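You operate a simulated robot arm through the tools that you are given. There is no shell and no other tool. Be economical: measure what you need, move in short steps, check, and stop when the job is done.

Carry out the task below with a simulated two-armed robot. There is one attempt and no reset: what you move stays moved.

TASK
Put the tub that says "orange" from the top of the planning bench on the shelf under the binding bench and the tub that says "hand paste" on the shelf of the dark cabinet by the delivery. Open the glass door, take the job ticket from the top of the planning bench and put it on the post shelf of the outgoing cabinet, then shut the door. Stack the parcel marked "collect" from the top of the planning bench on top of the parcel labelled "hold". Put the card from the top of the paper pallets by the sink on the white tile. Open the oil lid of unit four. The order is free. Set down upright: tub, card.

Only the result counts: the job must be done as asked and must still hold three seconds after the hand-in. Knocking over, shifting, dropping, spilling or breaking anything else fails it. Lids that push on must go on centred and level and be pressed home; caps that screw on are set level and turned clockwise until they are tight.

THE ROBOT
Two 7-joint arms with two-finger parallel grippers on one trunk, on a base that drives. Base frame: it is fixed to the floor where the robot stands at the start and does not move with it; the origin is under the middle of the robot, x ahead of it, y to its left, z up; the surface under the hand at the start is at about z = 0.85. Lengths are in m, angles in rad, forces in N, time in s.
The left shoulder is at the start at [0.062, 0.198, 1.129], the right one opposite. With the tool pointing down near the work surface each hand reaches from about 0.3 to 0.72 m from the robot's upright axis, wherever it stands, measured 20 degrees to its own side. Places, roughly: card [-3, 1.75, 1]; glass door [-0.5, -4.1, 1]; job ticket [0.75, 0.25, 1]; oil lid of unit four [-3.7, 0.2, 1]; parcel [0.5, 0, 0.75]; post shelf of the outgoing cabinet [-0.5, -4.3, 0.5]; shelf of the dark cabinet by the delivery [-1, 0.7, 0.6]; shelf under the binding bench [0.6, -1.3, 0.3]; tub [0.5, 0, 1]; white tile (12x12x2 cm) [-2.6, 1.9, 1.1]. Payload 1.57 kg a hand.
Tool frame (each hand has its own): the origin (TCP) lies between the finger pads and is the grasp point; the fingertips stand 0.03 m ahead of it; z points along the fingers, y is the line along which they close. Largest opening 0.11 m; finger width 0.024, thickness 0.012; the body of the gripper, 0.048 by 0.112 m, starts 0.078 m behind the TCP.
Orientation is that of the tool frame in the base frame, as [roll, pitch, yaw] about the fixed x, y, z axes, in that order (R = Rz(yaw) Ry(pitch) Rx(roll)). With the fingers straight down and closing along the base's y, the tool's x points along the base's -x, its y along +y and its z along -z.

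THE INTERFACE
- The arms move only by the tool nudge_tool. It takes "left_targets", "right_targets" or both (then of equal length, played together; a hand with none holds still); each is a list of rows, each an object (a shift or turn left out is 0, a gripper value left out holds the last) with "angular": the turn, a rotation vector about the base's x, y, z in rad, a list of three; "travel": the shift along the base's x, y, z in m, a list of three; "fingers": the closure, from 0 (fully open) to 1 (shut). In form: [{"angular": [wx, wy, wz], "travel": [x, y, z], "fingers": fingers}, ...]. A call has 1 to 20 rows; each row shifts and turns the commanded pose from where the row before left it. A row lasts 0.2 s, in which the tool goes at most 0.05 m and 0.15 rad; a call with a longer step from one row to the next is refused whole, and so is a gripper value outside its range. A pose out of reach is approached as far as the arm can. The call stops where the force on the tool passes 40 N (or 10 N more than at its start, if that is more) or the arm is blocked; 0.2 s more then pass. Each finger travels about 0.072 m/s and halts on what it meets, pressing with about 43 N; the grip force reading is that of the motor and also rises with nothing between the fingers. The clock runs only during rows and for 0.2 s after the last one: add rows that do not move to give the fingers time. It gives the time, the measured TCP pose, the force on the tool (base axes), the opening and the grip force at its end, in the units of the frame above (readings bear some noise), with the torque about the TCP (base axes, N m) and any sound that the robot's microphone picked up, and new pictures: "pictures" is both (left out), scene, wrist or none (wrist: the cameras of the hands that moved).
- Cameras (640 x 400 px; columns grow to the right, rows downward): "scene" is now at [0.1024, -0.0083, 1.7004]; the picture's right is [-0.13, -0.99, 0.00], its down [-0.85, 0.11, -0.51] and it looks along [0.51, -0.07, -0.86] (base axes); focal length 249 px, centre (320, 200). "left" rides on the left gripper at [0.07, -0.016, -0.141] in its tool frame; the picture's right is [0.23, 0.97, 0.00], its down [-0.86, 0.20, -0.48] and it looks along [-0.47, 0.11, 0.88] (tool axes); focal length 222 px, centre (320, 200). "right" rides on the right gripper at [0.07, 0.016, -0.141] in its tool frame; the picture's right is [-0.23, 0.97, 0.00], its down [-0.85, -0.20, -0.48] and it looks along [-0.47, -0.11, 0.88] (tool axes); focal length 222 px, centre (320, 200).
- move_column(by): slides the trunk up (or, below 0, down) by that many m; the arms and the scene camera ride with it, the base frame stays. It gives what a move gives, with no picture.
- roll_base(legs): drives the robot by 1 to 6 legs, each [ahead, left, turn to the left] in m, m and rad, along the robot's own axes; the way and the turn of a leg run together, so that a leg with both is an arc; at most 1.5 m and 3.142 rad a leg. The arms and the cameras ride along, it lands a little off, and it stops where it bumps. It gives what a move gives, and a new picture of the scene camera.
- pan_tilt(pan, tilt): turns the head with the scene camera to pan (to the left, within 1.501 rad either way) and tilt (down, from -0.506 to 1.204), counted from straight ahead of the robot. It gives what a move gives, and a new picture of the scene camera.
- measure_at(camera, pixels): there is no depth. For up to 12 entries [column, row, z] of the newest picture of that camera ("zoom" is the newest enlarged one), the place [x, y] in the base frame at which the ray of that pixel passes the height z, good to about 0.002 m. It takes no simulated time.
- zoom(camera, box): a new picture of the part [left, top, right, bottom] of that camera's present view, enlarged. It takes no simulated time.
- finish_job(): hands the job in; it is judged then, once.

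Work in short steps. Measure before you move; look again where a grasp or a placing could have gone wrong, and mend it. You have 131 turns and 260 pictures in all, those below and enlarged ones among them. Open the grippers and draw the arms clear of the work before you hand the job in, unless the task says otherwise.

The tools are called after "Call:" as a command line: name --argument value ..., lists and objects as JSON in quotes. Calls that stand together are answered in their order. nudge_tool: Moves the arms, as the interface text tells. Its arguments: {"type":"object","properties":{"left_targets":{"type":"array","items":{"type":"object","properties":{"angular":{"type":"array","items":{"type":"number"}},"travel":{"type":"array","items":{"type":"number"}},"fingers":{"type":"number"}}}},"right_targets":{"type":"array","items":{"type":"object","properties":{"angular":{"type":"array","items":{"type":"number"}},"travel":{"type":"array","items":{"type":"number"}},"fingers":{"type":"number"}}}},"pictures":{"type":"string","enum":["both","scene","wrist","none"]}},"required":[]} The other tools are called the same way: move_column (by) slides the trunk up or down; roll_base (legs) drives the base; pan_tilt (pan, tilt) turns the head that bears the scene camera; measure_at (camera, pixels) gives the place at which the rays of pixels pass given heights; zoom (camera, box) takes an enlarged picture of a part of a camera's view; finish_job () hands the job in.

At the start:

```text
time: 0.0
left_ee_pos: [0.5022, 0.3099, 1.1236]
left_orientation: [3.14, 0.0, 3.14]
left_contact_force: [0.8, -0.1, 0.1]
left_moment: [-0.03, 0.06, -0.01]
left_opening: 0.1101
left_grip_force: 0.0
right_ee_pos: [0.3698, -0.0951, 1.1318]
right_orientation: [3.14, -0.003, -3.14]
right_contact_force: [-0.2, 0.1, 0.0]
right_moment: [0.0, -0.04, 0.0]
right_opening: 0.1099
right_grip_force: 0.1
trunk travel left (down, up): [-0.725, 0.265]
robot x, y, heading: [0.0026, 0.0027, -0.008]
head pan, tilt: [-0.127, 1.031]
```

scene: 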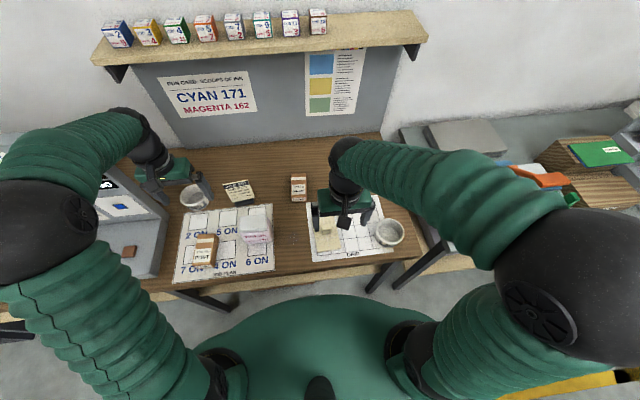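
right: 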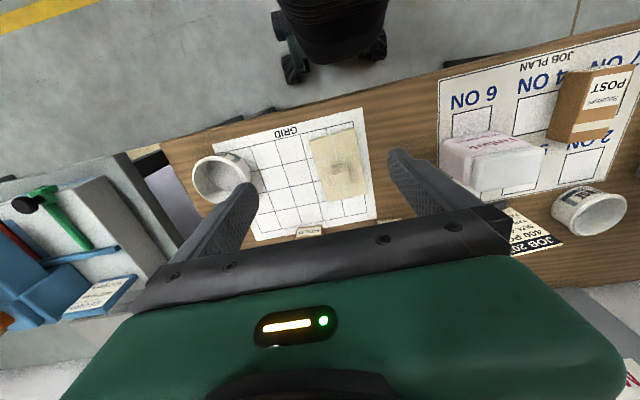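
left: 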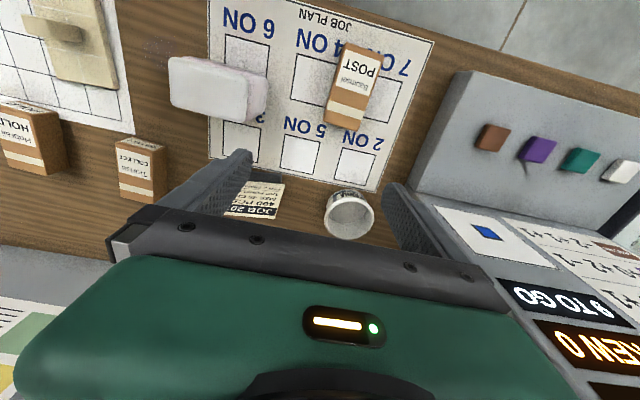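

The pictures show a bench with tubs, parcels and a ticket. I enlarge parts to read the labels.

Call:
zoom --camera "left" --box '[0, 80, 400, 240]'

Call:
zoom --camera "scene" --box '[160, 150, 420, 300]'

Call:
zoom --camera "right" --box '[160, 100, 640, 260]'

```text
1.60 times, centred on (200, 160) of left
```

zoom: 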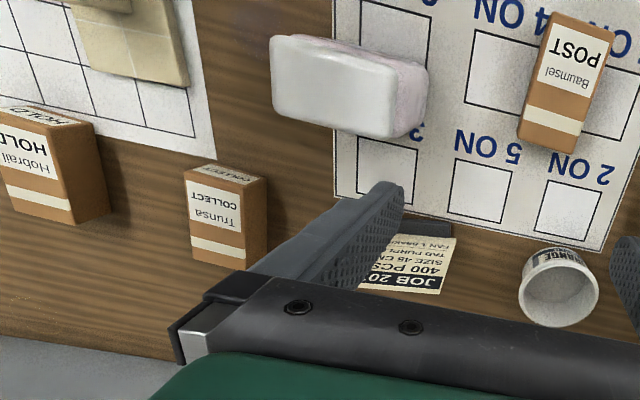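

```text
2.46 times, centred on (290, 225) of scene
```

zoom: 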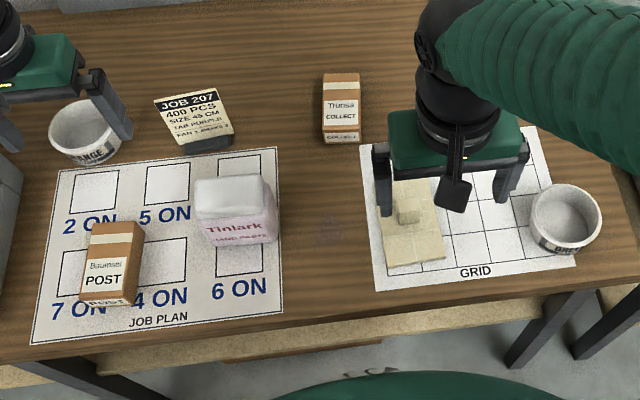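

```text
1.33 times, centred on (400, 180) of right
```

zoom: 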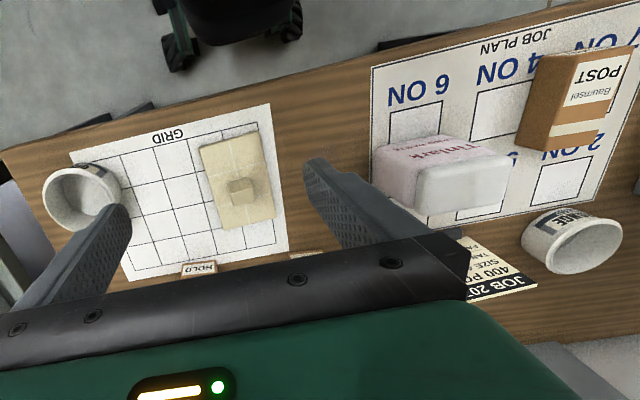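

The right hand hides the HOLD parcel. I shift the right hand to the right, out of view.

Call:
nudge_tool --right_targets '[{"travel": [0, -0.045, 0.02]}, {"travel": [0, -0.045, 0.02]}, {"travel": [0, -0.045, 0.02]}, {"travel": [0, -0.045, 0.0]}, {"travel": [0, -0.045, 0.0]}]' --left_targets '[{"travel": [0, 0.03, 0.04]}, {"travel": [0, 0.03, 0.04]}, {"travel": [-0.04, 0.03, 0.02]}, {"travel": [-0.04, 0.0, 0.0]}, {"travel": [-0.04, 0.0, 0.0]}]' --pictures "both"

```text
refused: row 3 steps farther than a row can; nothing moved
```

Row 3 was too long; I repeat with shorter steps.

Call:
nudge_tool --right_targets '[{"travel": [0, -0.045, 0.02]}, {"travel": [0, -0.045, 0.02]}, {"travel": [0, -0.045, 0.02]}, {"travel": [0, -0.045, 0.0]}, {"travel": [0, -0.045, 0.0]}]' --left_targets '[{"travel": [0, 0.0, 0.04]}, {"travel": [0, 0.0, 0.04]}, {"travel": [-0.03, 0.03, 0.0]}, {"travel": [-0.04, 0.0, 0.0]}, {"travel": [-0.04, 0.0, 0.0]}]' --pictures "both"

Call:
zoom --camera "scene" --box '[160, 150, 420, 300]'

```text
time: 1.2
left_ee_pos: [0.3899, 0.3358, 1.2067]
left_orientation: [3.141, 0.001, 3.14]
left_contact_force: [0.7, -0.8, 0.9]
left_moment: [0.03, -0.01, -0.02]
left_opening: 0.1101
left_grip_force: 0.1
right_ee_pos: [0.3698, -0.3212, 1.1936]
right_orientation: [3.139, 0.003, -3.141]
right_contact_force: [0.2, 0.1, -0.4]
right_moment: [0.01, -0.03, 0.02]
right_opening: 0.11
right_grip_force: 0.0
trunk travel left (down, up): [-0.725, 0.265]
robot x, y, heading: [-0.0002, 0.0022, 0.001]
head pan, tilt: [-0.127, 1.031]
```

scene: 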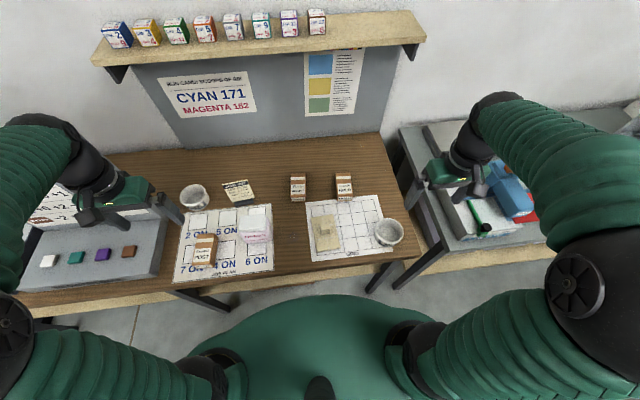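
right: 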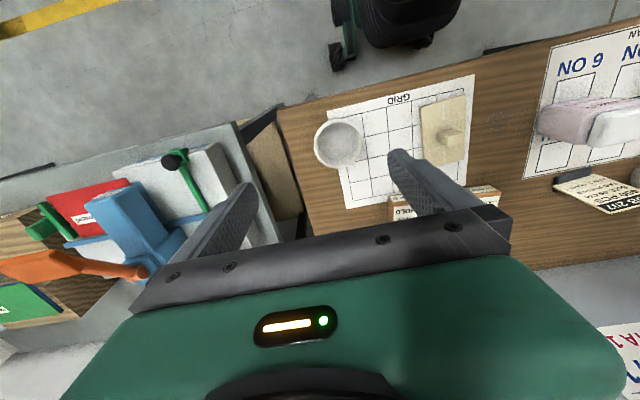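
left: 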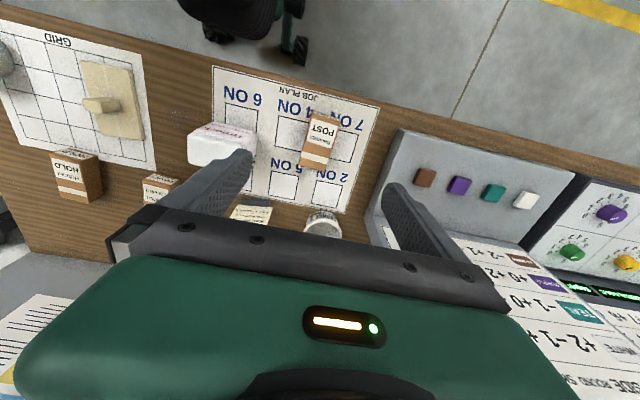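

```text
2.46 times, centred on (290, 225) of scene
```

zoom: 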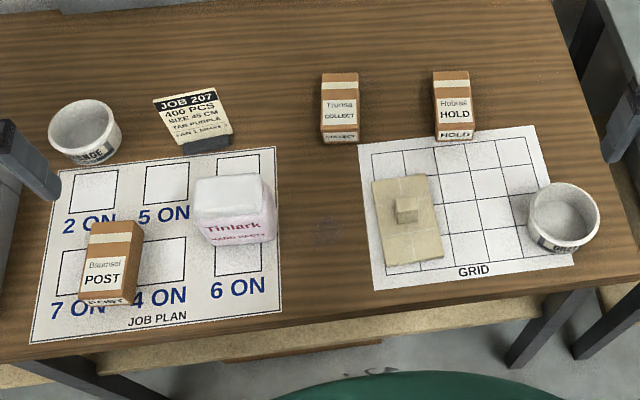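

I measure the parcels, tubs and ticket at the bench height and above.

Call:
measure_at --camera "zoom" --pixels '[[324, 143, 0.85], [359, 143, 0.85], [324, 133, 0.85], [324, 133, 0.89], [359, 133, 0.89], [322, 73, 0.89], [357, 73, 0.89], [437, 139, 0.85], [474, 139, 0.85], [437, 129, 0.89], [474, 129, 0.89], [433, 72, 0.89]]'

Call:
zoom --camera "scene" --box '[170, 170, 290, 245]'

Call:
zoom --camera "scene" --box '[270, 160, 370, 222]'

Call:
measure_at --camera "zoom" --pixels '[[138, 265, 0.85], [138, 235, 0.87], [138, 235, 0.89], [138, 235, 0.91], [138, 80, 0.89], [228, 80, 0.89], [228, 265, 0.85], [430, 255, 0.85], [430, 227, 0.89], [425, 80, 0.89], [525, 80, 0.89], [520, 250, 0.85]]'

```text
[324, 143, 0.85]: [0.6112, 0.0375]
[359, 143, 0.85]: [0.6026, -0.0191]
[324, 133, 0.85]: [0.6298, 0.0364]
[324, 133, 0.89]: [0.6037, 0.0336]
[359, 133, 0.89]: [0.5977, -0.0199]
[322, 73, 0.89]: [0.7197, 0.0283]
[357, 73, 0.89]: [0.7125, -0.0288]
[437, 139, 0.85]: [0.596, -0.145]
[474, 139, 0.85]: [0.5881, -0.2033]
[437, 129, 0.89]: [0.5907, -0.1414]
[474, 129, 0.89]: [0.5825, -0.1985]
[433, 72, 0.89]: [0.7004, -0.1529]
```

```text
5.33 times, centred on (230, 208) of scene
```

zoom: 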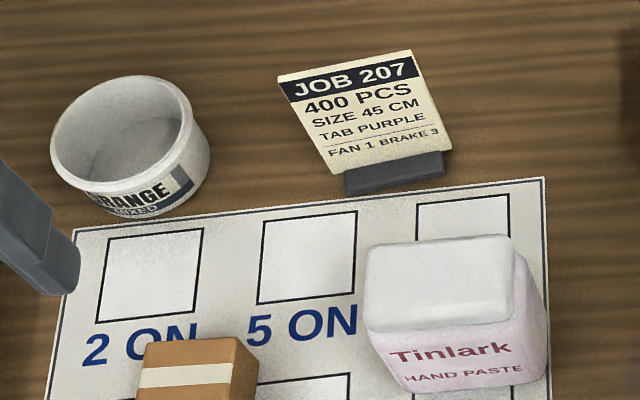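

```text
6.40 times, centred on (320, 191) of scene
```

zoom: 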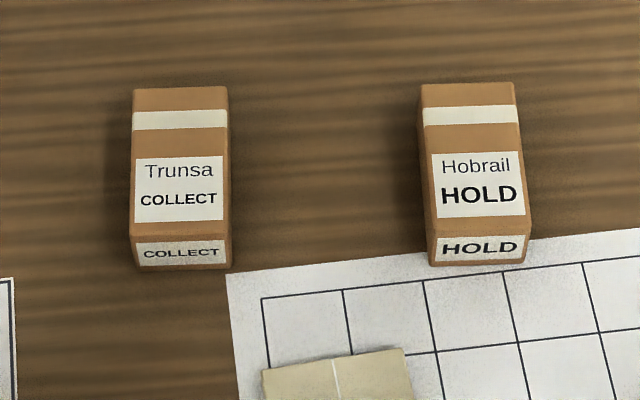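

```text
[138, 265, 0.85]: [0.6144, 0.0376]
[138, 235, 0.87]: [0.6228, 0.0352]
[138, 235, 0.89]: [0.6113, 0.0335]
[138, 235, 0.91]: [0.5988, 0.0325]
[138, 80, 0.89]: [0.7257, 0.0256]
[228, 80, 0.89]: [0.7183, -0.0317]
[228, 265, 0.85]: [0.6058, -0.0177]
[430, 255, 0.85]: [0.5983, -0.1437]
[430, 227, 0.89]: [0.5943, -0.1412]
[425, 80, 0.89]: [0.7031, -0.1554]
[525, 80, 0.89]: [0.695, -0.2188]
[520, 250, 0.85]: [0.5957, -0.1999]
```

COLLECT is about centred (0.662, 0.004), yaw about -0.12, top about 0.89; HOLD about (0.648, -0.18). I bring the right hand above COLLECT and look.

Call:
nudge_tool --right_targets '[{"travel": [0.029, 0.0325, -0.01], "angular": [0, 0, -0.012]}, {"travel": [0.029, 0.0325, -0.01], "angular": [0, 0, -0.012]}, {"travel": [0.029, 0.0325, -0.01], "angular": [0, 0, -0.012]}, {"travel": [0.029, 0.0325, -0.01], "angular": [0, 0, -0.012]}, {"travel": [0.029, 0.0325, -0.01], "angular": [0, 0, -0.012]}, {"travel": [0.029, 0.0325, -0.01], "angular": [0, 0, -0.012]}, {"travel": [0.029, 0.0325, -0.01], "angular": [0, 0, -0.012]}, {"travel": [0.029, 0.0325, -0.01], "angular": [0, 0, -0.012]}, {"travel": [0.029, 0.0325, -0.01], "angular": [0, 0, -0.012]}, {"travel": [0.029, 0.0325, -0.01], "angular": [0, 0, -0.012]}]' --pictures "both"

```text
time: 3.4
left_ee_pos: [0.3946, 0.3415, 1.2031]
left_orientation: [-3.141, -0.002, -3.14]
left_contact_force: [1.3, 0.2, 0.0]
left_moment: [0.02, 0.01, 0.02]
left_opening: 0.1101
left_grip_force: 0.0
right_ee_pos: [0.6453, -0.0019, 1.094]
right_orientation: [-3.137, -0.005, 3.025]
right_contact_force: [-0.7, 0.3, 0.2]
right_moment: [-0.01, 0.01, -0.02]
right_opening: 0.11
right_grip_force: 0.0
right hand out of reach, approached as far as the arm can: row 10
trunk travel left (down, up): [-0.725, 0.265]
robot x, y, heading: [-0.0031, 0.0025, 0.0]
head pan, tilt: [-0.127, 1.031]
```

scene: 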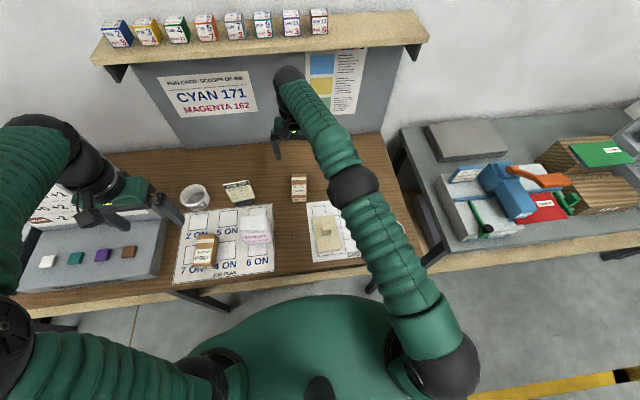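
right: 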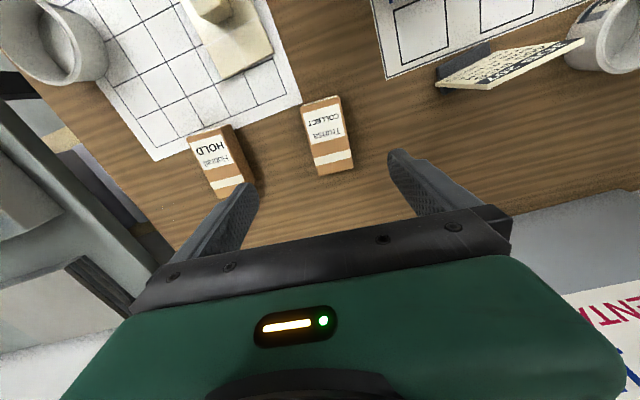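

The wrist view shows COLLECT at (327,135) and HOLD at (217,160). I measure them with this camera.

Call:
zoom --camera "right" --box '[160, 80, 360, 205]'

Call:
measure_at --camera "right" --pixels '[[301, 105, 0.892], [339, 95, 0.892], [316, 176, 0.892], [353, 167, 0.892], [187, 139, 0.892], [226, 125, 0.892], [217, 197, 0.892], [244, 185, 0.892]]'

```text
3.20 times, centred on (260, 142) of right
```

zoom: 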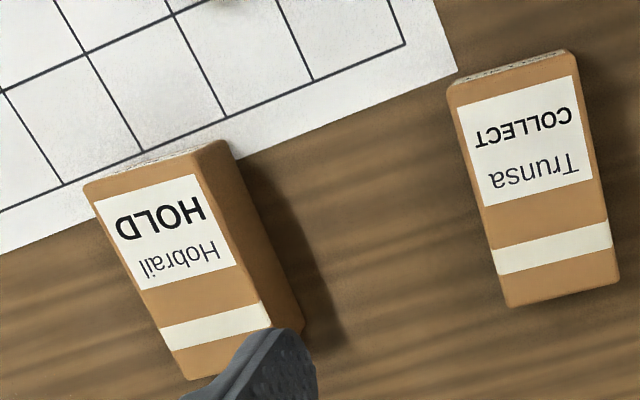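

```text
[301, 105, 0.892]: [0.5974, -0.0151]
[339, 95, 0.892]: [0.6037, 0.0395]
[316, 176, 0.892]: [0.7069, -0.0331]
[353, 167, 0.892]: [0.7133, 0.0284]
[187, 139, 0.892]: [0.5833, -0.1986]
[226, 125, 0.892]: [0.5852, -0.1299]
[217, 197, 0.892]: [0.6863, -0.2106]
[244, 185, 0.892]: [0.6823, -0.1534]
```

To fix the heights I triangulate the GRID sheet corner and parcel corners in both cameras.

Call:
measure_at --camera "scene" --pixels '[[305.6, 203, 0.85], [305.6, 203, 0.88], [291.3, 173.5, 0.88], [291.3, 173.5, 0.92], [305.6, 173.5, 0.92], [292, 196.5, 0.92], [306, 195.5, 0.92]]'

Call:
measure_at --camera "right" --pixels '[[302.2, 101.9, 0.85], [302.2, 101.9, 0.88], [353.5, 167, 0.88], [353.5, 167, 0.92], [318, 176, 0.92], [339, 97, 0.92], [301, 106, 0.92], [187, 138, 0.92], [221, 127.5, 0.92], [218, 198, 0.92], [246, 185, 0.92], [302.2, 101.9, 0.86]]'

```text
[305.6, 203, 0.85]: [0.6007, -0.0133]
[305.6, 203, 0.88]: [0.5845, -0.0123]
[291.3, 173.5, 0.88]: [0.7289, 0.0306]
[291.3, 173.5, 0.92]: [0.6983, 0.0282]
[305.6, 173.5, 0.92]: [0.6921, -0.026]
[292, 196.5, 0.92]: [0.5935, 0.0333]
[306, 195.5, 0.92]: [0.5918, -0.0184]
```

```text
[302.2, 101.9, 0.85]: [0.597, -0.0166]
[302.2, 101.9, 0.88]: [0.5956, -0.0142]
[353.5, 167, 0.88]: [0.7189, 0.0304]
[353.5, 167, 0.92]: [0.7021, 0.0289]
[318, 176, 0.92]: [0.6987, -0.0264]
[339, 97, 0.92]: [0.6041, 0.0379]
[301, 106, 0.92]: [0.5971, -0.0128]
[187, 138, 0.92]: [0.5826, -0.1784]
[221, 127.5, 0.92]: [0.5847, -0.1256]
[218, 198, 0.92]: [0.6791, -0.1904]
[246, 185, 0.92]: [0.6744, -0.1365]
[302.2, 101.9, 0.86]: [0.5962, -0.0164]
```

The parcel tops come out near z 0.905 and the bench near 0.857. COLLECT lies near the reach limit, so I move the base a little ahead and to the left.

Call:
roll_base --legs '[[0.03, 0.13, 0]]'

```text
time: 4.7
left_ee_pos: [0.4239, 0.4429, 1.2124]
left_orientation: [3.123, 0.002, 3.135]
left_contact_force: [0.4, -1.5, 0.1]
left_moment: [0.1, 0.04, 0.0]
left_opening: 0.1098
left_grip_force: 0.0
right_ee_pos: [0.6735, 0.1, 1.0948]
right_orientation: [3.121, -0.003, 3.022]
right_contact_force: [0.8, -1.6, 0.3]
right_moment: [0.14, -0.03, 0.02]
right_opening: 0.1101
right_grip_force: 0.0
trunk travel left (down, up): [-0.725, 0.265]
robot x, y, heading: [0.0255, 0.1309, -0.004]
head pan, tilt: [-0.127, 1.031]
```

scene: 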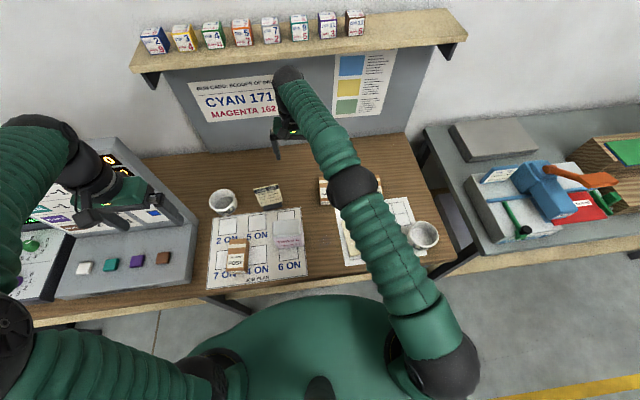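

I move the right hand over between both parcels to measure from straight above.

Call:
nudge_tool --right_targets '[{"travel": [-0.005, -0.045, -0.01]}, {"travel": [-0.005, -0.045, -0.01]}, {"travel": [-0.005, -0.045, -0.01]}, {"travel": [-0.005, -0.045, 0]}, {"travel": [0, 0, 0]}]' --pictures "wrist"

Call:
zoom --camera "right" --box '[200, 50, 440, 200]'

```text
time: 5.9
left_ee_pos: [0.4215, 0.4846, 1.202]
left_orientation: [-3.127, 0.004, 3.138]
left_contact_force: [-1.1, 0.9, 0.5]
left_moment: [-0.13, -0.03, 0.01]
left_opening: 0.11
left_grip_force: 0.2
right_ee_pos: [0.6564, -0.0438, 1.0706]
right_orientation: [-3.13, 0.003, 3.02]
right_contact_force: [0.4, 0.9, 1.1]
right_moment: [-0.08, 0.03, 0.02]
right_opening: 0.11
right_grip_force: 0.1
trunk travel left (down, up): [-0.725, 0.265]
robot x, y, heading: [0.0254, 0.1309, 0.002]
head pan, tilt: [-0.127, 1.031]
```

right: 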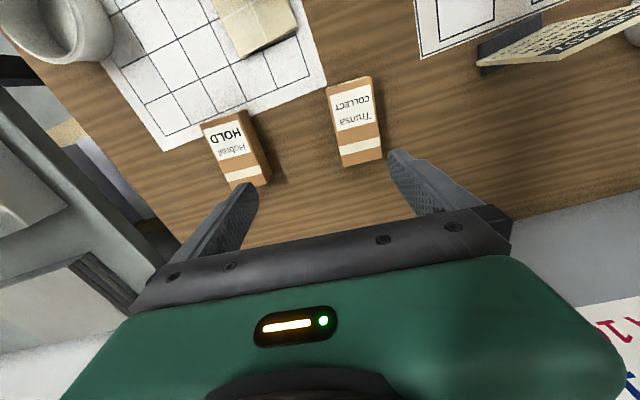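

```text
2.67 times, centred on (320, 125) of right
```

zoom: 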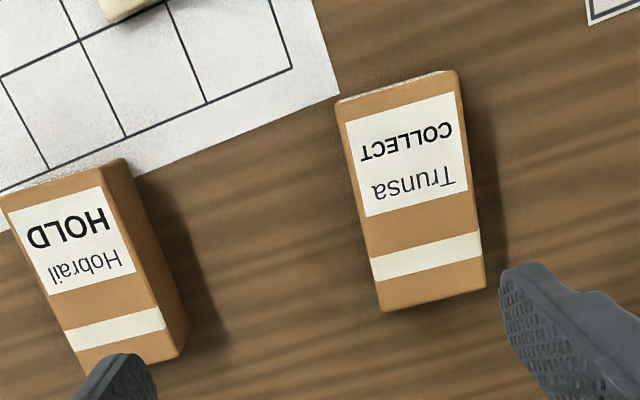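

Measuring top corners of both parcels in this enlargement.

Call:
measure_at --camera "zoom" --pixels '[[335, 103, 0.905], [456, 72, 0.905], [486, 288, 0.905], [381, 311, 0.905], [2, 197, 0.905], [104, 164, 0.905], [180, 358, 0.857], [166, 330, 0.905], [340, 95, 0.857], [486, 288, 0.857], [496, 230, 0.857]]'

```text
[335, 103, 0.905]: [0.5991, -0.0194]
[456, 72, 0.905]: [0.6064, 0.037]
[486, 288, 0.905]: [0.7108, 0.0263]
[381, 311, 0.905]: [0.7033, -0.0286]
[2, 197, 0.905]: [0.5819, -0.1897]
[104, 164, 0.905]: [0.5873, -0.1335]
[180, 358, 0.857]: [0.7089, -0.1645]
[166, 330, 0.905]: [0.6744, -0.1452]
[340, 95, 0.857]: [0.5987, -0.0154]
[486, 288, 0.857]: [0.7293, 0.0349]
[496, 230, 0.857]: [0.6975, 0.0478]
```

COLLECT centre (0.655, 0.004), width 0.056. I line up and go down to z 0.896 then close.

Call:
nudge_tool --right_targets '[{"travel": [0, 0.047, 0]}, {"travel": [0, 0, -0.04]}, {"travel": [0, 0, -0.04]}, {"travel": [0, 0, -0.04]}, {"travel": [0, 0, -0.035]}, {"travel": [0, 0, -0.02]}, {"travel": [0, 0, 0]}]' --pictures "wrist"

```text
time: 7.5
left_ee_pos: [0.4232, 0.4741, 1.2025]
left_orientation: [-3.134, 0.004, 3.136]
left_contact_force: [0.6, 0.3, -0.5]
left_moment: [-0.03, -0.01, 0.04]
left_opening: 0.1101
left_grip_force: 0.1
right_ee_pos: [0.6506, -0.0031, 0.8928]
right_orientation: [-3.135, 0.003, 3.021]
right_contact_force: [0.1, 0.4, 0.2]
right_moment: [-0.02, 0.0, 0.0]
right_opening: 0.1098
right_grip_force: 0.0
trunk travel left (down, up): [-0.725, 0.265]
robot x, y, heading: [0.0301, 0.1264, 0.001]
head pan, tilt: [-0.127, 1.031]
```

right: 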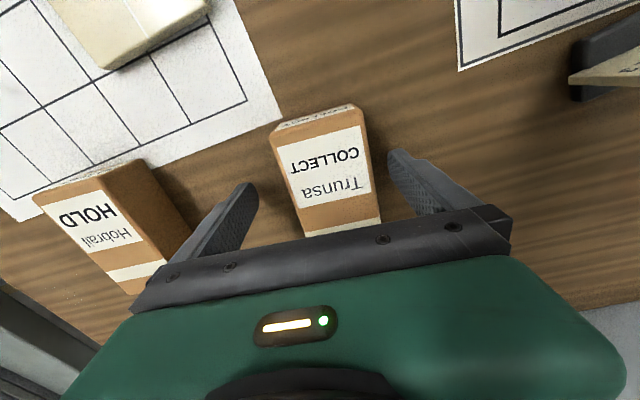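

The parcel sits between the fingers. I close and lift.

Call:
nudge_tool --right_targets '[{"fingers": 1}, {"fingers": 1}, {"fingers": 1}, {"fingers": 1}, {"fingers": 1}, {"travel": [0, 0, 0.03]}, {"travel": [0, 0, 0.04]}, {"travel": [0, 0, 0.04]}]' --pictures "wrist"

Call:
zoom --camera "right" --box '[80, 80, 400, 280]'

```text
time: 9.3
left_ee_pos: [0.4216, 0.4692, 1.2057]
left_orientation: [-3.138, 0.004, 3.136]
left_contact_force: [-0.2, 0.1, -0.3]
left_moment: [0.01, -0.01, -0.01]
left_opening: 0.1098
left_grip_force: 0.2
right_ee_pos: [0.6521, -0.0073, 1.0011]
right_orientation: [-3.137, 0.001, 3.023]
right_contact_force: [-0.6, 0.0, 0.3]
right_moment: [0.02, -0.01, -0.02]
right_opening: 0.0
right_grip_force: 21.8
trunk travel left (down, up): [-0.725, 0.265]
robot x, y, heading: [0.0312, 0.127, -0.008]
head pan, tilt: [-0.127, 1.031]
```

right: 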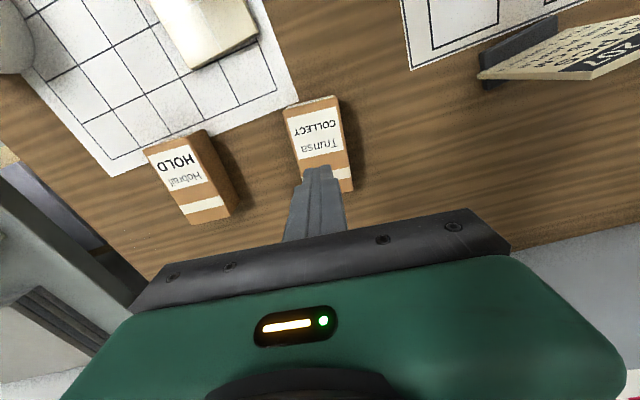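

```text
2.00 times, centred on (240, 180) of right
```

zoom: 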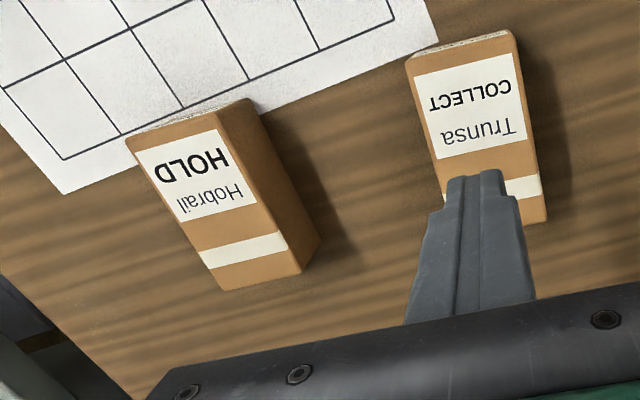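

The fingers closed on nothing (opening 0), so the heights may be off. I re-measure from this lower viewpoint.

Call:
measure_at --camera "zoom" --pixels '[[405, 62, 0.905], [512, 32, 0.905], [547, 222, 0.905], [405, 62, 0.85], [512, 32, 0.85], [547, 222, 0.85], [438, 40, 0.857], [438, 40, 0.81], [126, 145, 0.905], [126, 145, 0.85], [222, 290, 0.905], [222, 290, 0.85]]'

Call:
nudge_tool --right_targets '[{"fingers": 0, "travel": [-0.04, 0, 0]}, {"fingers": 0, "travel": [-0.04, 0, 0]}, {"fingers": 0, "travel": [-0.04, 0, 0]}, {"fingers": 0}, {"fingers": 0}]' --pictures "both"

Call:
zoom --camera "right" --box '[80, 80, 400, 280]'

```text
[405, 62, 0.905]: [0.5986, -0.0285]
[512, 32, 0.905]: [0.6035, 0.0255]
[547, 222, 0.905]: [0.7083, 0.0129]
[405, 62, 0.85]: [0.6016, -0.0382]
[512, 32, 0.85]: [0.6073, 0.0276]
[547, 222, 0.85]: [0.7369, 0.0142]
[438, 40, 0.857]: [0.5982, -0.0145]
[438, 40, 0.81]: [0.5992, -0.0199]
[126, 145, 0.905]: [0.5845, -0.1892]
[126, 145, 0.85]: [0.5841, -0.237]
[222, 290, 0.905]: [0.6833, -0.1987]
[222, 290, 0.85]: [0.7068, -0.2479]
```

```text
time: 10.5
left_ee_pos: [0.424, 0.4695, 1.2054]
left_orientation: [-3.139, 0.004, 3.136]
left_contact_force: [0.2, 0.1, -0.1]
left_moment: [-0.02, -0.01, -0.02]
left_opening: 0.1099
left_grip_force: 0.1
right_ee_pos: [0.5355, -0.0105, 1.0012]
right_orientation: [-3.138, 0.003, 3.018]
right_contact_force: [0.2, 0.2, 0.0]
right_moment: [0.01, 0.01, 0.0]
right_opening: 0.1101
right_grip_force: 0.0
trunk travel left (down, up): [-0.725, 0.265]
robot x, y, heading: [0.0283, 0.1274, -0.0]
head pan, tilt: [-0.127, 1.031]
```

scene: 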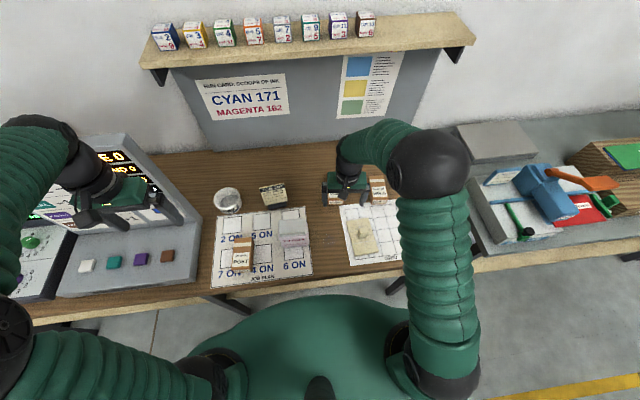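
right: 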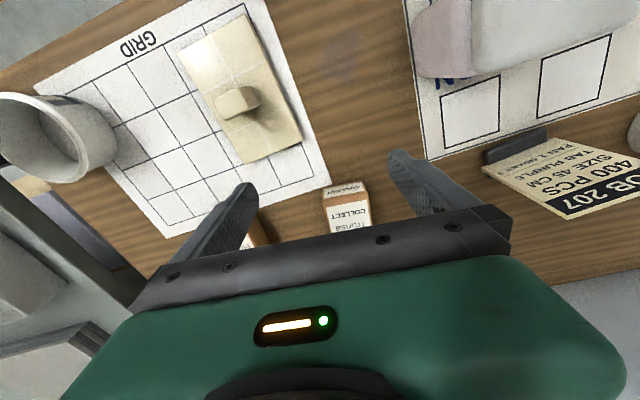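

```text
2.00 times, centred on (240, 180) of right
```

zoom: 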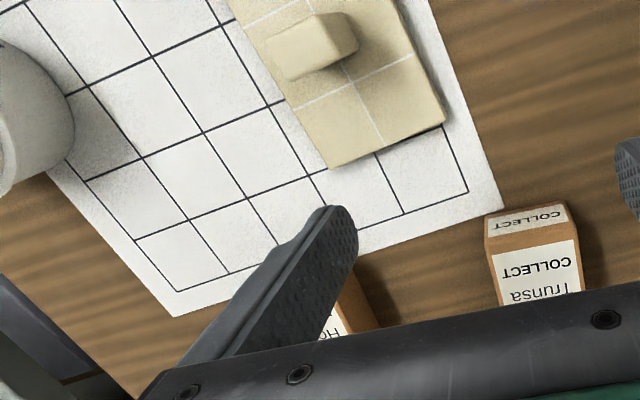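

The parcel shifted about 1 cm. I measure its front face, bottom and top edges, to get its true height.

Call:
measure_at --camera "zoom" --pixels '[[490, 213, 0.857], [568, 203, 0.857], [484, 246, 0.907], [581, 232, 0.907], [484, 246, 0.89], [581, 232, 0.89], [500, 205, 0.857], [500, 205, 0.82], [490, 213, 0.82], [568, 203, 0.82], [484, 246, 0.86], [581, 232, 0.86]]'

```text
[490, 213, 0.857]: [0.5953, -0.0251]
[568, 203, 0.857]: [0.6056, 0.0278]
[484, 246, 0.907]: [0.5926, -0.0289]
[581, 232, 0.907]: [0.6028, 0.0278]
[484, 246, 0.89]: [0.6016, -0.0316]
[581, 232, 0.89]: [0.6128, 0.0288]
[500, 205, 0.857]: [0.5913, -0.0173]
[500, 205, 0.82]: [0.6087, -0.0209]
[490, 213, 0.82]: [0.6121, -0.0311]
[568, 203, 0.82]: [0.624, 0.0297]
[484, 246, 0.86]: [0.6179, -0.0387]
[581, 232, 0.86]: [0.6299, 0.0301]
```

Heights confirmed (bench 0.857, parcel top 0.905), so it probably slipped. I go again: centre (0.653, -0.007), a bit lower, close, and read before lifting.

Call:
nudge_tool --right_targets '[{"travel": [0.04, 0.002, 0], "fingers": 0}, {"travel": [0.04, 0.002, 0]}, {"travel": [0.037, 0, 0]}, {"travel": [0, 0, -0.04]}, {"travel": [0, 0, -0.04]}, {"travel": [0, 0, -0.033]}, {}, {"fingers": 0.4}, {"fingers": 0.5}, {"fingers": 0.6}, {"fingers": 1}, {"fingers": 1}, {"fingers": 1}]' --pictures "wrist"

```text
time: 13.3
left_ee_pos: [0.422, 0.4687, 1.2043]
left_orientation: [-3.14, 0.002, 3.138]
left_contact_force: [0.6, 0.8, 0.7]
left_moment: [-0.01, 0.0, 0.0]
left_opening: 0.11
left_grip_force: 0.0
right_ee_pos: [0.649, -0.0055, 0.8891]
right_orientation: [-3.14, 0.002, 3.021]
right_contact_force: [0.6, -1.1, 0.9]
right_moment: [0.08, -0.04, -0.06]
right_opening: 0.0595
right_grip_force: 43.1
trunk travel left (down, up): [-0.725, 0.265]
robot x, y, heading: [0.0327, 0.1296, -0.003]
head pan, tilt: [-0.127, 1.031]
```

right: 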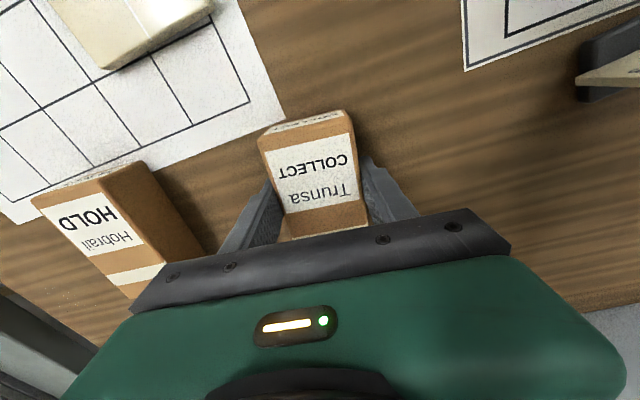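

Gripped at opening 0.0595. I lift slowly.

Call:
nudge_tool --right_targets '[{"travel": [0, 0, 0.01], "fingers": 1}, {"travel": [0, 0, 0.01]}, {"travel": [0, 0, 0.015]}, {"travel": [0, 0, 0.02]}, {"travel": [0, 0, 0.02]}, {"travel": [0, 0, 0.02]}, {}]' --pictures "wrist"

```text
time: 14.9
left_ee_pos: [0.4219, 0.4681, 1.2064]
left_orientation: [-3.141, 0.002, 3.137]
left_contact_force: [0.5, -0.2, 1.3]
left_moment: [-0.01, -0.02, -0.02]
left_opening: 0.1098
left_grip_force: 0.0
right_ee_pos: [0.6496, -0.0056, 0.9846]
right_orientation: [-3.137, 0.0, 3.021]
right_contact_force: [-0.8, -0.5, -2.6]
right_moment: [0.01, 0.03, 0.03]
right_opening: 0.0596
right_grip_force: 43.0
trunk travel left (down, up): [-0.725, 0.265]
robot x, y, heading: [0.0299, 0.1323, 0.001]
head pan, tilt: [-0.127, 1.031]
```

right: 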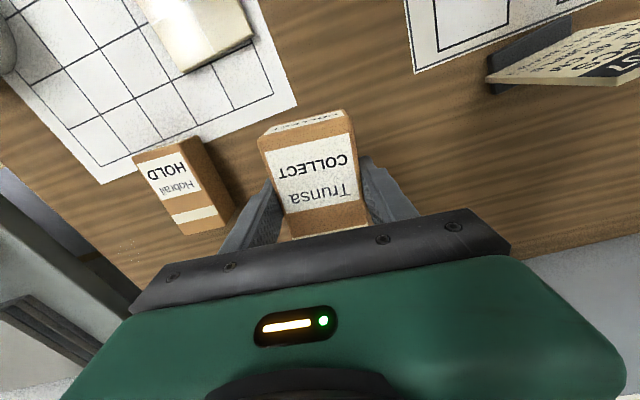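

Held firmly. I measure HOLD's top face in this view.

Call:
zoom --camera "right" --box '[110, 110, 270, 250]'

```text
2.86 times, centred on (190, 180) of right
```

zoom: 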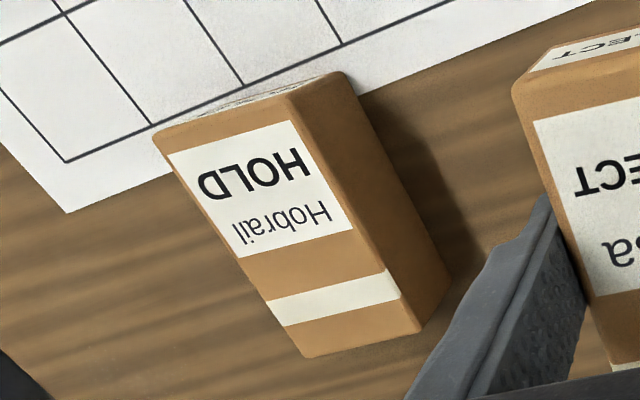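

Top corners: (155,137), (289,97), (418,330), (303,357); side base corner near (447,290).

Call:
measure_at --camera "zoom" --pixels '[[155, 137, 0.905], [289, 97, 0.905], [418, 330, 0.905], [303, 357, 0.905], [350, 80, 0.857], [447, 290, 0.857], [155, 137, 0.895], [289, 97, 0.895], [418, 330, 0.895], [303, 357, 0.895]]'

```text
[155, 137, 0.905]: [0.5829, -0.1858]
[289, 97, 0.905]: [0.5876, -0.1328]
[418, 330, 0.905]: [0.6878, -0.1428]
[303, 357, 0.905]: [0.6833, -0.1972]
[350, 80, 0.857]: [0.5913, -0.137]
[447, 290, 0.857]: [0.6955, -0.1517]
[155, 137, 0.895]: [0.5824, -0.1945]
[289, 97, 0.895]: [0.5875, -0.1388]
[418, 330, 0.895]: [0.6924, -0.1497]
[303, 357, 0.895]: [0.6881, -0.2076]
```

HOLD centre about (0.637,-0.168). I check where COLLECT sits in the hand.

Call:
measure_at --camera "right" --pixels '[[258, 141, 1.0], [352, 117, 1.0], [258, 141, 0.998], [352, 117, 0.998]]'

```text
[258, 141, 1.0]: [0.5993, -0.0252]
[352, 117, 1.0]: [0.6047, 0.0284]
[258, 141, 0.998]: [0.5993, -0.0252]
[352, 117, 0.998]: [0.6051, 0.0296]
```

I carry COLLECT over HOLD (dx -0.017, dy -0.164) and look before lowering.

Call:
nudge_tool --right_targets '[{"travel": [-0.004, -0.041, 0]}, {"travel": [-0.004, -0.041, 0]}, {"travel": [-0.004, -0.041, 0]}, {"travel": [-0.005, -0.041, 0]}, {"travel": [0, 0, -0.02]}, {}]' --pictures "both"

Call:
zoom --camera "scene" --box '[300, 140, 460, 240]'

```text
time: 16.3
left_ee_pos: [0.4233, 0.4687, 1.2048]
left_orientation: [-3.139, 0.002, 3.134]
left_contact_force: [-1.6, -0.2, 1.0]
left_moment: [-0.03, -0.03, -0.01]
left_opening: 0.1101
left_grip_force: 0.1
right_ee_pos: [0.6314, -0.1704, 0.9659]
right_orientation: [-3.141, 0.0, 3.021]
right_contact_force: [0.0, -0.1, -2.5]
right_moment: [0.02, 0.04, 0.03]
right_opening: 0.0596
right_grip_force: 43.2
trunk travel left (down, up): [-0.725, 0.265]
robot x, y, heading: [0.0313, 0.127, -0.002]
head pan, tilt: [-0.127, 1.031]
```

scene: 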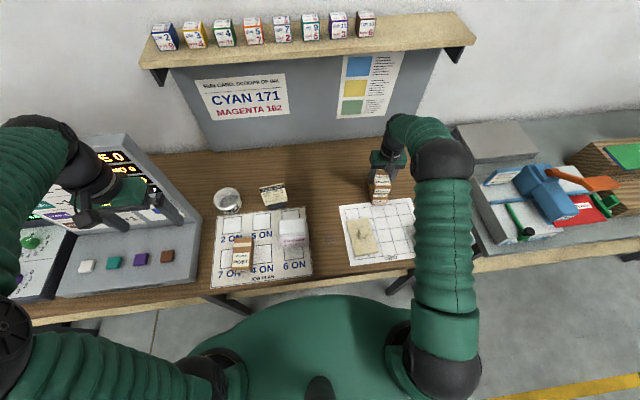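
right: 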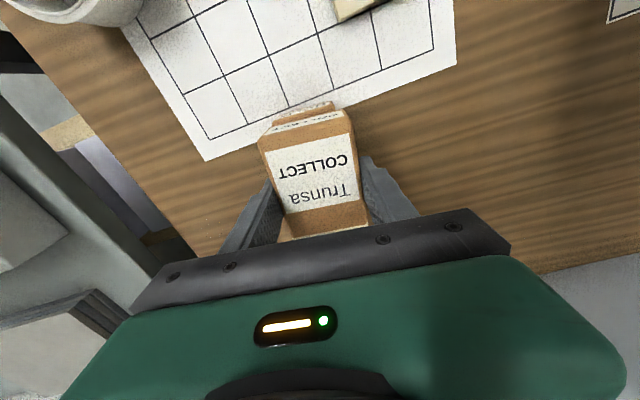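

```text
4.00 times, centred on (380, 190) of scene
```

zoom: 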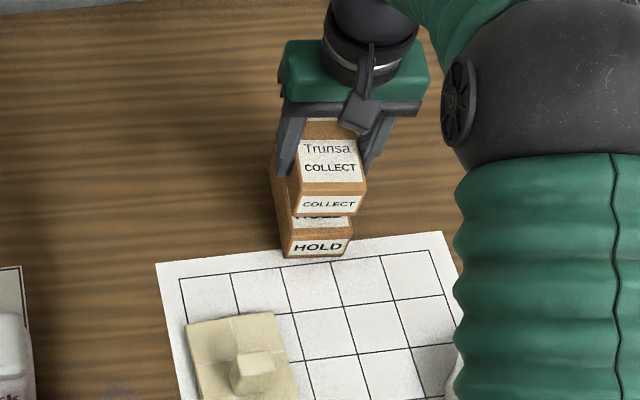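

COLLECT is aligned over HOLD in both views. I lower gently until contact.

Call:
nudge_tool --right_targets '[{"travel": [0, 0, -0.015]}, {"travel": [0, 0, -0.008]}, {"travel": [0, 0, -0.004]}, {"travel": [0, 0, -0.002]}, {}]' --pictures "wrist"

Call:
zoom --camera "scene" --box '[340, 160, 420, 210]'

```text
time: 17.5
left_ee_pos: [0.4226, 0.4669, 1.205]
left_orientation: [-3.14, 0.002, 3.137]
left_contact_force: [0.3, -0.3, 0.8]
left_moment: [0.01, 0.0, 0.0]
left_opening: 0.1098
left_grip_force: 0.1
right_ee_pos: [0.6322, -0.1706, 0.9349]
right_orientation: [-3.138, 0.0, 3.023]
right_contact_force: [-0.3, 0.5, -2.6]
right_moment: [0.02, 0.02, 0.0]
right_opening: 0.0595
right_grip_force: 42.3
trunk travel left (down, up): [-0.725, 0.265]
robot x, y, heading: [0.0323, 0.1261, -0.004]
head pan, tilt: [-0.127, 1.031]
```

right: 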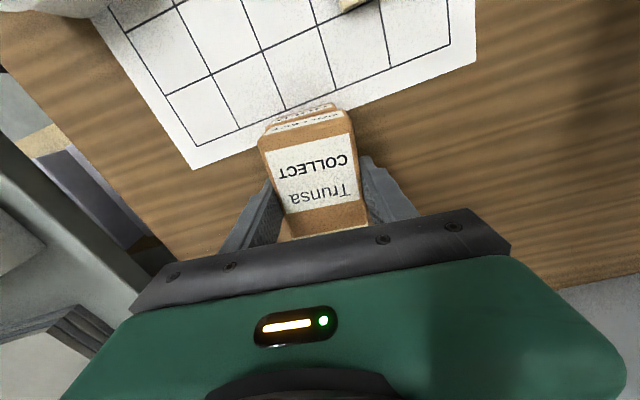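

```text
8.00 times, centred on (380, 185) of scene
```

zoom: 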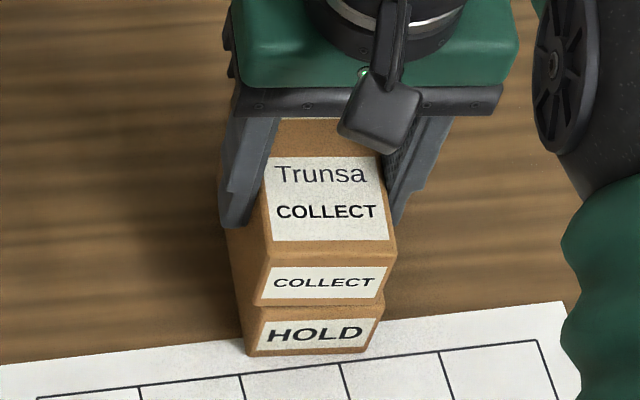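

A few millimetres remain. I lower in small steps and watch the force.

Call:
nudge_tool --right_targets '[{"travel": [0, 0.002, -0.0015]}, {"travel": [0, 0.001, -0.0015]}, {"travel": [0, 0, -0.001]}, {}]' --pictures "none"

```text
time: 18.5
left_ee_pos: [0.4204, 0.4673, 1.2069]
left_orientation: [-3.14, 0.006, 3.136]
left_contact_force: [0.4, 0.4, 0.2]
left_moment: [0.0, 0.02, 0.01]
left_opening: 0.11
left_grip_force: 0.0
right_ee_pos: [0.6319, -0.1681, 0.9341]
right_orientation: [-3.137, 0.006, 3.019]
right_contact_force: [3.7, -7.6, 23.4]
right_moment: [-0.11, 0.98, 0.25]
right_opening: 0.0597
right_grip_force: 43.0
trunk travel left (down, up): [-0.725, 0.265]
robot x, y, heading: [0.0275, 0.1291, 0.001]
head pan, tilt: [-0.127, 1.031]
```

Contact (23 N). I raise 1 mm to relax, open slowly, then go up.

Call:
nudge_tool --right_targets '[{"travel": [0, 0, 0.0015]}, {"fingers": 0.4}, {"fingers": 0.3}, {"fingers": 0.1}, {"fingers": 0}, {"travel": [0, 0, 0.03]}, {"travel": [0, 0, 0.04]}, {"travel": [0, 0, 0.04]}, {"travel": [0, 0, 0.04]}]' --pictures "wrist"

Call:
zoom --camera "scene" --box '[340, 160, 420, 210]'

```text
time: 20.5
left_ee_pos: [0.4214, 0.4672, 1.2051]
left_orientation: [-3.141, 0.004, 3.136]
left_contact_force: [-0.8, -0.2, -0.2]
left_moment: [-0.01, 0.02, -0.01]
left_opening: 0.1101
left_grip_force: 0.1
right_ee_pos: [0.6313, -0.168, 1.0852]
right_orientation: [-3.141, 0.002, 3.021]
right_contact_force: [0.6, -0.5, 0.7]
right_moment: [0.0, -0.05, -0.01]
right_opening: 0.1103
right_grip_force: 0.1
trunk travel left (down, up): [-0.725, 0.265]
robot x, y, heading: [0.0294, 0.1259, -0.003]
head pan, tilt: [-0.127, 1.031]
```

right: 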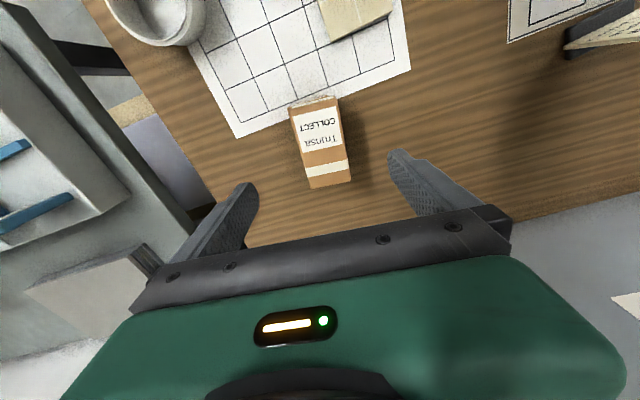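

```text
8.00 times, centred on (380, 185) of scene
```

zoom: 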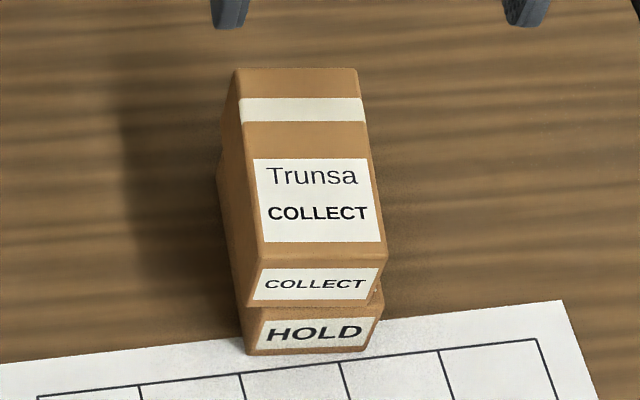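

COLLECT sits squarely on HOLD. I draw the right arm back and look toward the binding bench shelf.

Call:
nudge_tool --right_targets '[{"travel": [-0.045, 0, 0.02]}, {"travel": [-0.045, 0, 0.02]}, {"travel": [-0.045, 0, 0.02]}, {"travel": [-0.045, 0, 0.02]}, {"travel": [-0.045, 0, 0.0]}, {"travel": [-0.045, 0, 0.0]}]' --pictures "none"

Call:
pan_tilt --pan -1.1 --tilt 0.6

Call:
pan_tilt --pan 0.3 --tilt 0.9

Call:
zoom --camera "scene" --box '[280, 130, 480, 255]'

```text
time: 21.9
left_ee_pos: [0.4208, 0.468, 1.2057]
left_orientation: [-3.14, 0.005, 3.137]
left_contact_force: [-0.4, -0.4, 0.3]
left_moment: [0.01, -0.01, -0.02]
left_opening: 0.1101
left_grip_force: 0.1
right_ee_pos: [0.3583, -0.1668, 1.1622]
right_orientation: [-3.14, 0.003, 3.019]
right_contact_force: [-0.6, 0.1, -1.0]
right_moment: [0.01, 0.0, 0.03]
right_opening: 0.1098
right_grip_force: 0.0
trunk travel left (down, up): [-0.725, 0.265]
robot x, y, heading: [0.0305, 0.129, 0.001]
head pan, tilt: [-0.127, 1.031]
```

```text
time: 23.2
left_ee_pos: [0.4218, 0.4673, 1.2047]
left_orientation: [-3.14, 0.003, 3.138]
left_contact_force: [0.2, -0.5, 0.9]
left_moment: [0.01, -0.03, -0.02]
left_opening: 0.1101
left_grip_force: 0.0
right_ee_pos: [0.3613, -0.1669, 1.1627]
right_orientation: [-3.14, 0.001, 3.02]
right_contact_force: [0.2, 0.5, 0.4]
right_moment: [0.0, 0.0, 0.02]
right_opening: 0.1098
right_grip_force: 0.0
trunk travel left (down, up): [-0.725, 0.265]
robot x, y, heading: [0.027, 0.1249, -0.003]
head pan, tilt: [-1.1, 0.6]
```

scene: 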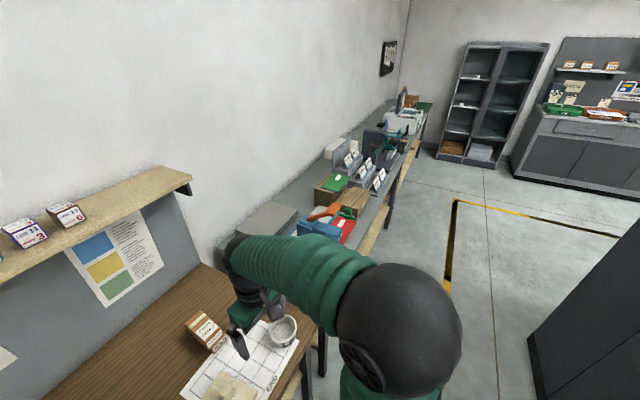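

```text
time: 24.7
left_ee_pos: [0.422, 0.4682, 1.205]
left_orientation: [-3.14, 0.005, 3.137]
left_contact_force: [0.1, 0.9, 0.0]
left_moment: [0.02, 0.02, 0.01]
left_opening: 0.1099
left_grip_force: 0.1
right_ee_pos: [0.3616, -0.1675, 1.1624]
right_orientation: [-3.139, 0.003, 3.02]
right_contact_force: [1.2, -0.2, 1.4]
right_moment: [0.0, 0.01, 0.01]
right_opening: 0.11
right_grip_force: 0.1
trunk travel left (down, up): [-0.725, 0.265]
robot x, y, heading: [0.0277, 0.1296, 0.002]
head pan, tilt: [0.3, 0.901]
```

scene: 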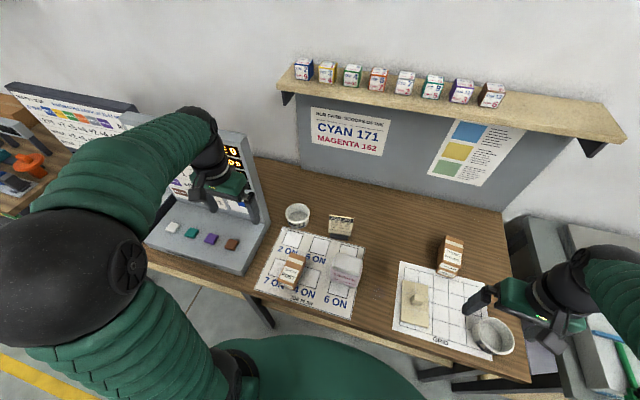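

```text
3.20 times, centred on (380, 192) of scene
```

zoom: 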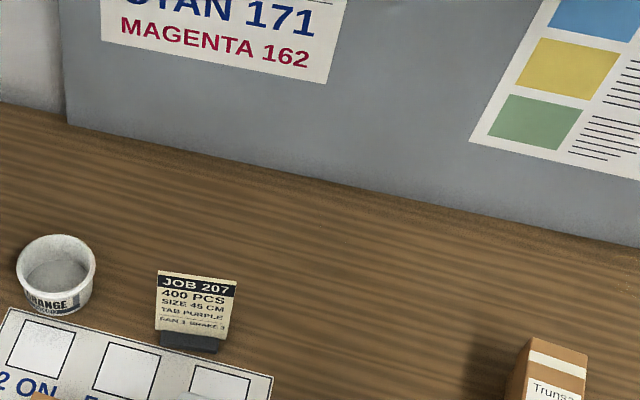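

I enlarge the ORANGE tub, ticket and paste tub for measuring.

Call:
zoom --camera "scene" --box '[265, 190, 385, 310]'

```text
3.33 times, centred on (325, 250) of scene
```

zoom: 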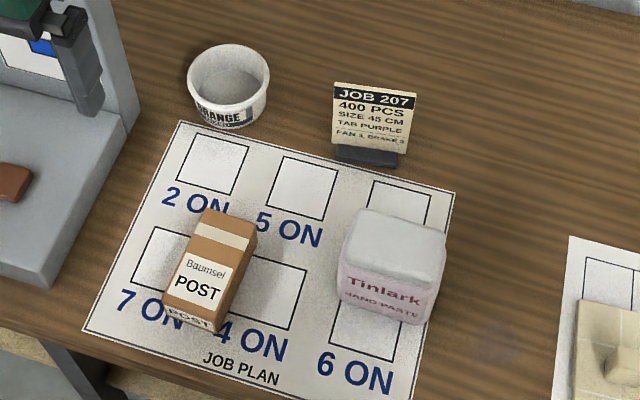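

Call:
measure_at --camera "zoom" --pixels '[[232, 129, 0.857], [186, 78, 0.91], [271, 80, 0.91], [228, 46, 0.91], [226, 108, 0.91], [336, 162, 0.857], [396, 168, 0.857], [338, 146, 0.872], [338, 306, 0.857], [426, 325, 0.857], [340, 265, 0.91], [448, 228, 0.91]]'

Call:
measure_at --camera "zoom" --pixels '[[432, 285, 0.91], [362, 210, 0.91], [340, 265, 0.93], [432, 285, 0.93], [448, 228, 0.93], [362, 210, 0.93], [333, 84, 0.93], [418, 93, 0.93], [398, 153, 0.872], [226, 108, 0.92], [228, 46, 0.92]]'

```text
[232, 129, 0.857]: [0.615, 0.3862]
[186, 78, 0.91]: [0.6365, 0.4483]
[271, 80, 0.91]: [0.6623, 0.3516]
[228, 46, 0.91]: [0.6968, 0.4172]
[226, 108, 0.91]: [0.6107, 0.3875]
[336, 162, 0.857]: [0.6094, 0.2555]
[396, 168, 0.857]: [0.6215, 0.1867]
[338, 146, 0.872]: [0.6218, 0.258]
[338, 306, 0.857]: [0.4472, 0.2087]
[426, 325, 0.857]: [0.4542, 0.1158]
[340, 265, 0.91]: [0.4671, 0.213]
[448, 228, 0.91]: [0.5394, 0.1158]
```

```text
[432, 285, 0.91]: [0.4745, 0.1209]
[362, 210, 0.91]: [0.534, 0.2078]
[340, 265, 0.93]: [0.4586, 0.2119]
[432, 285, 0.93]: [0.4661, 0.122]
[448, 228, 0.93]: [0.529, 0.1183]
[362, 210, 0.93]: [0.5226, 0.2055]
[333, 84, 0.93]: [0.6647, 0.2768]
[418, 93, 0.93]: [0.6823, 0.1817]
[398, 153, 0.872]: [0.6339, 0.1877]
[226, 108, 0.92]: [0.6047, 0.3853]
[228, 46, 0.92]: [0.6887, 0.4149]
```

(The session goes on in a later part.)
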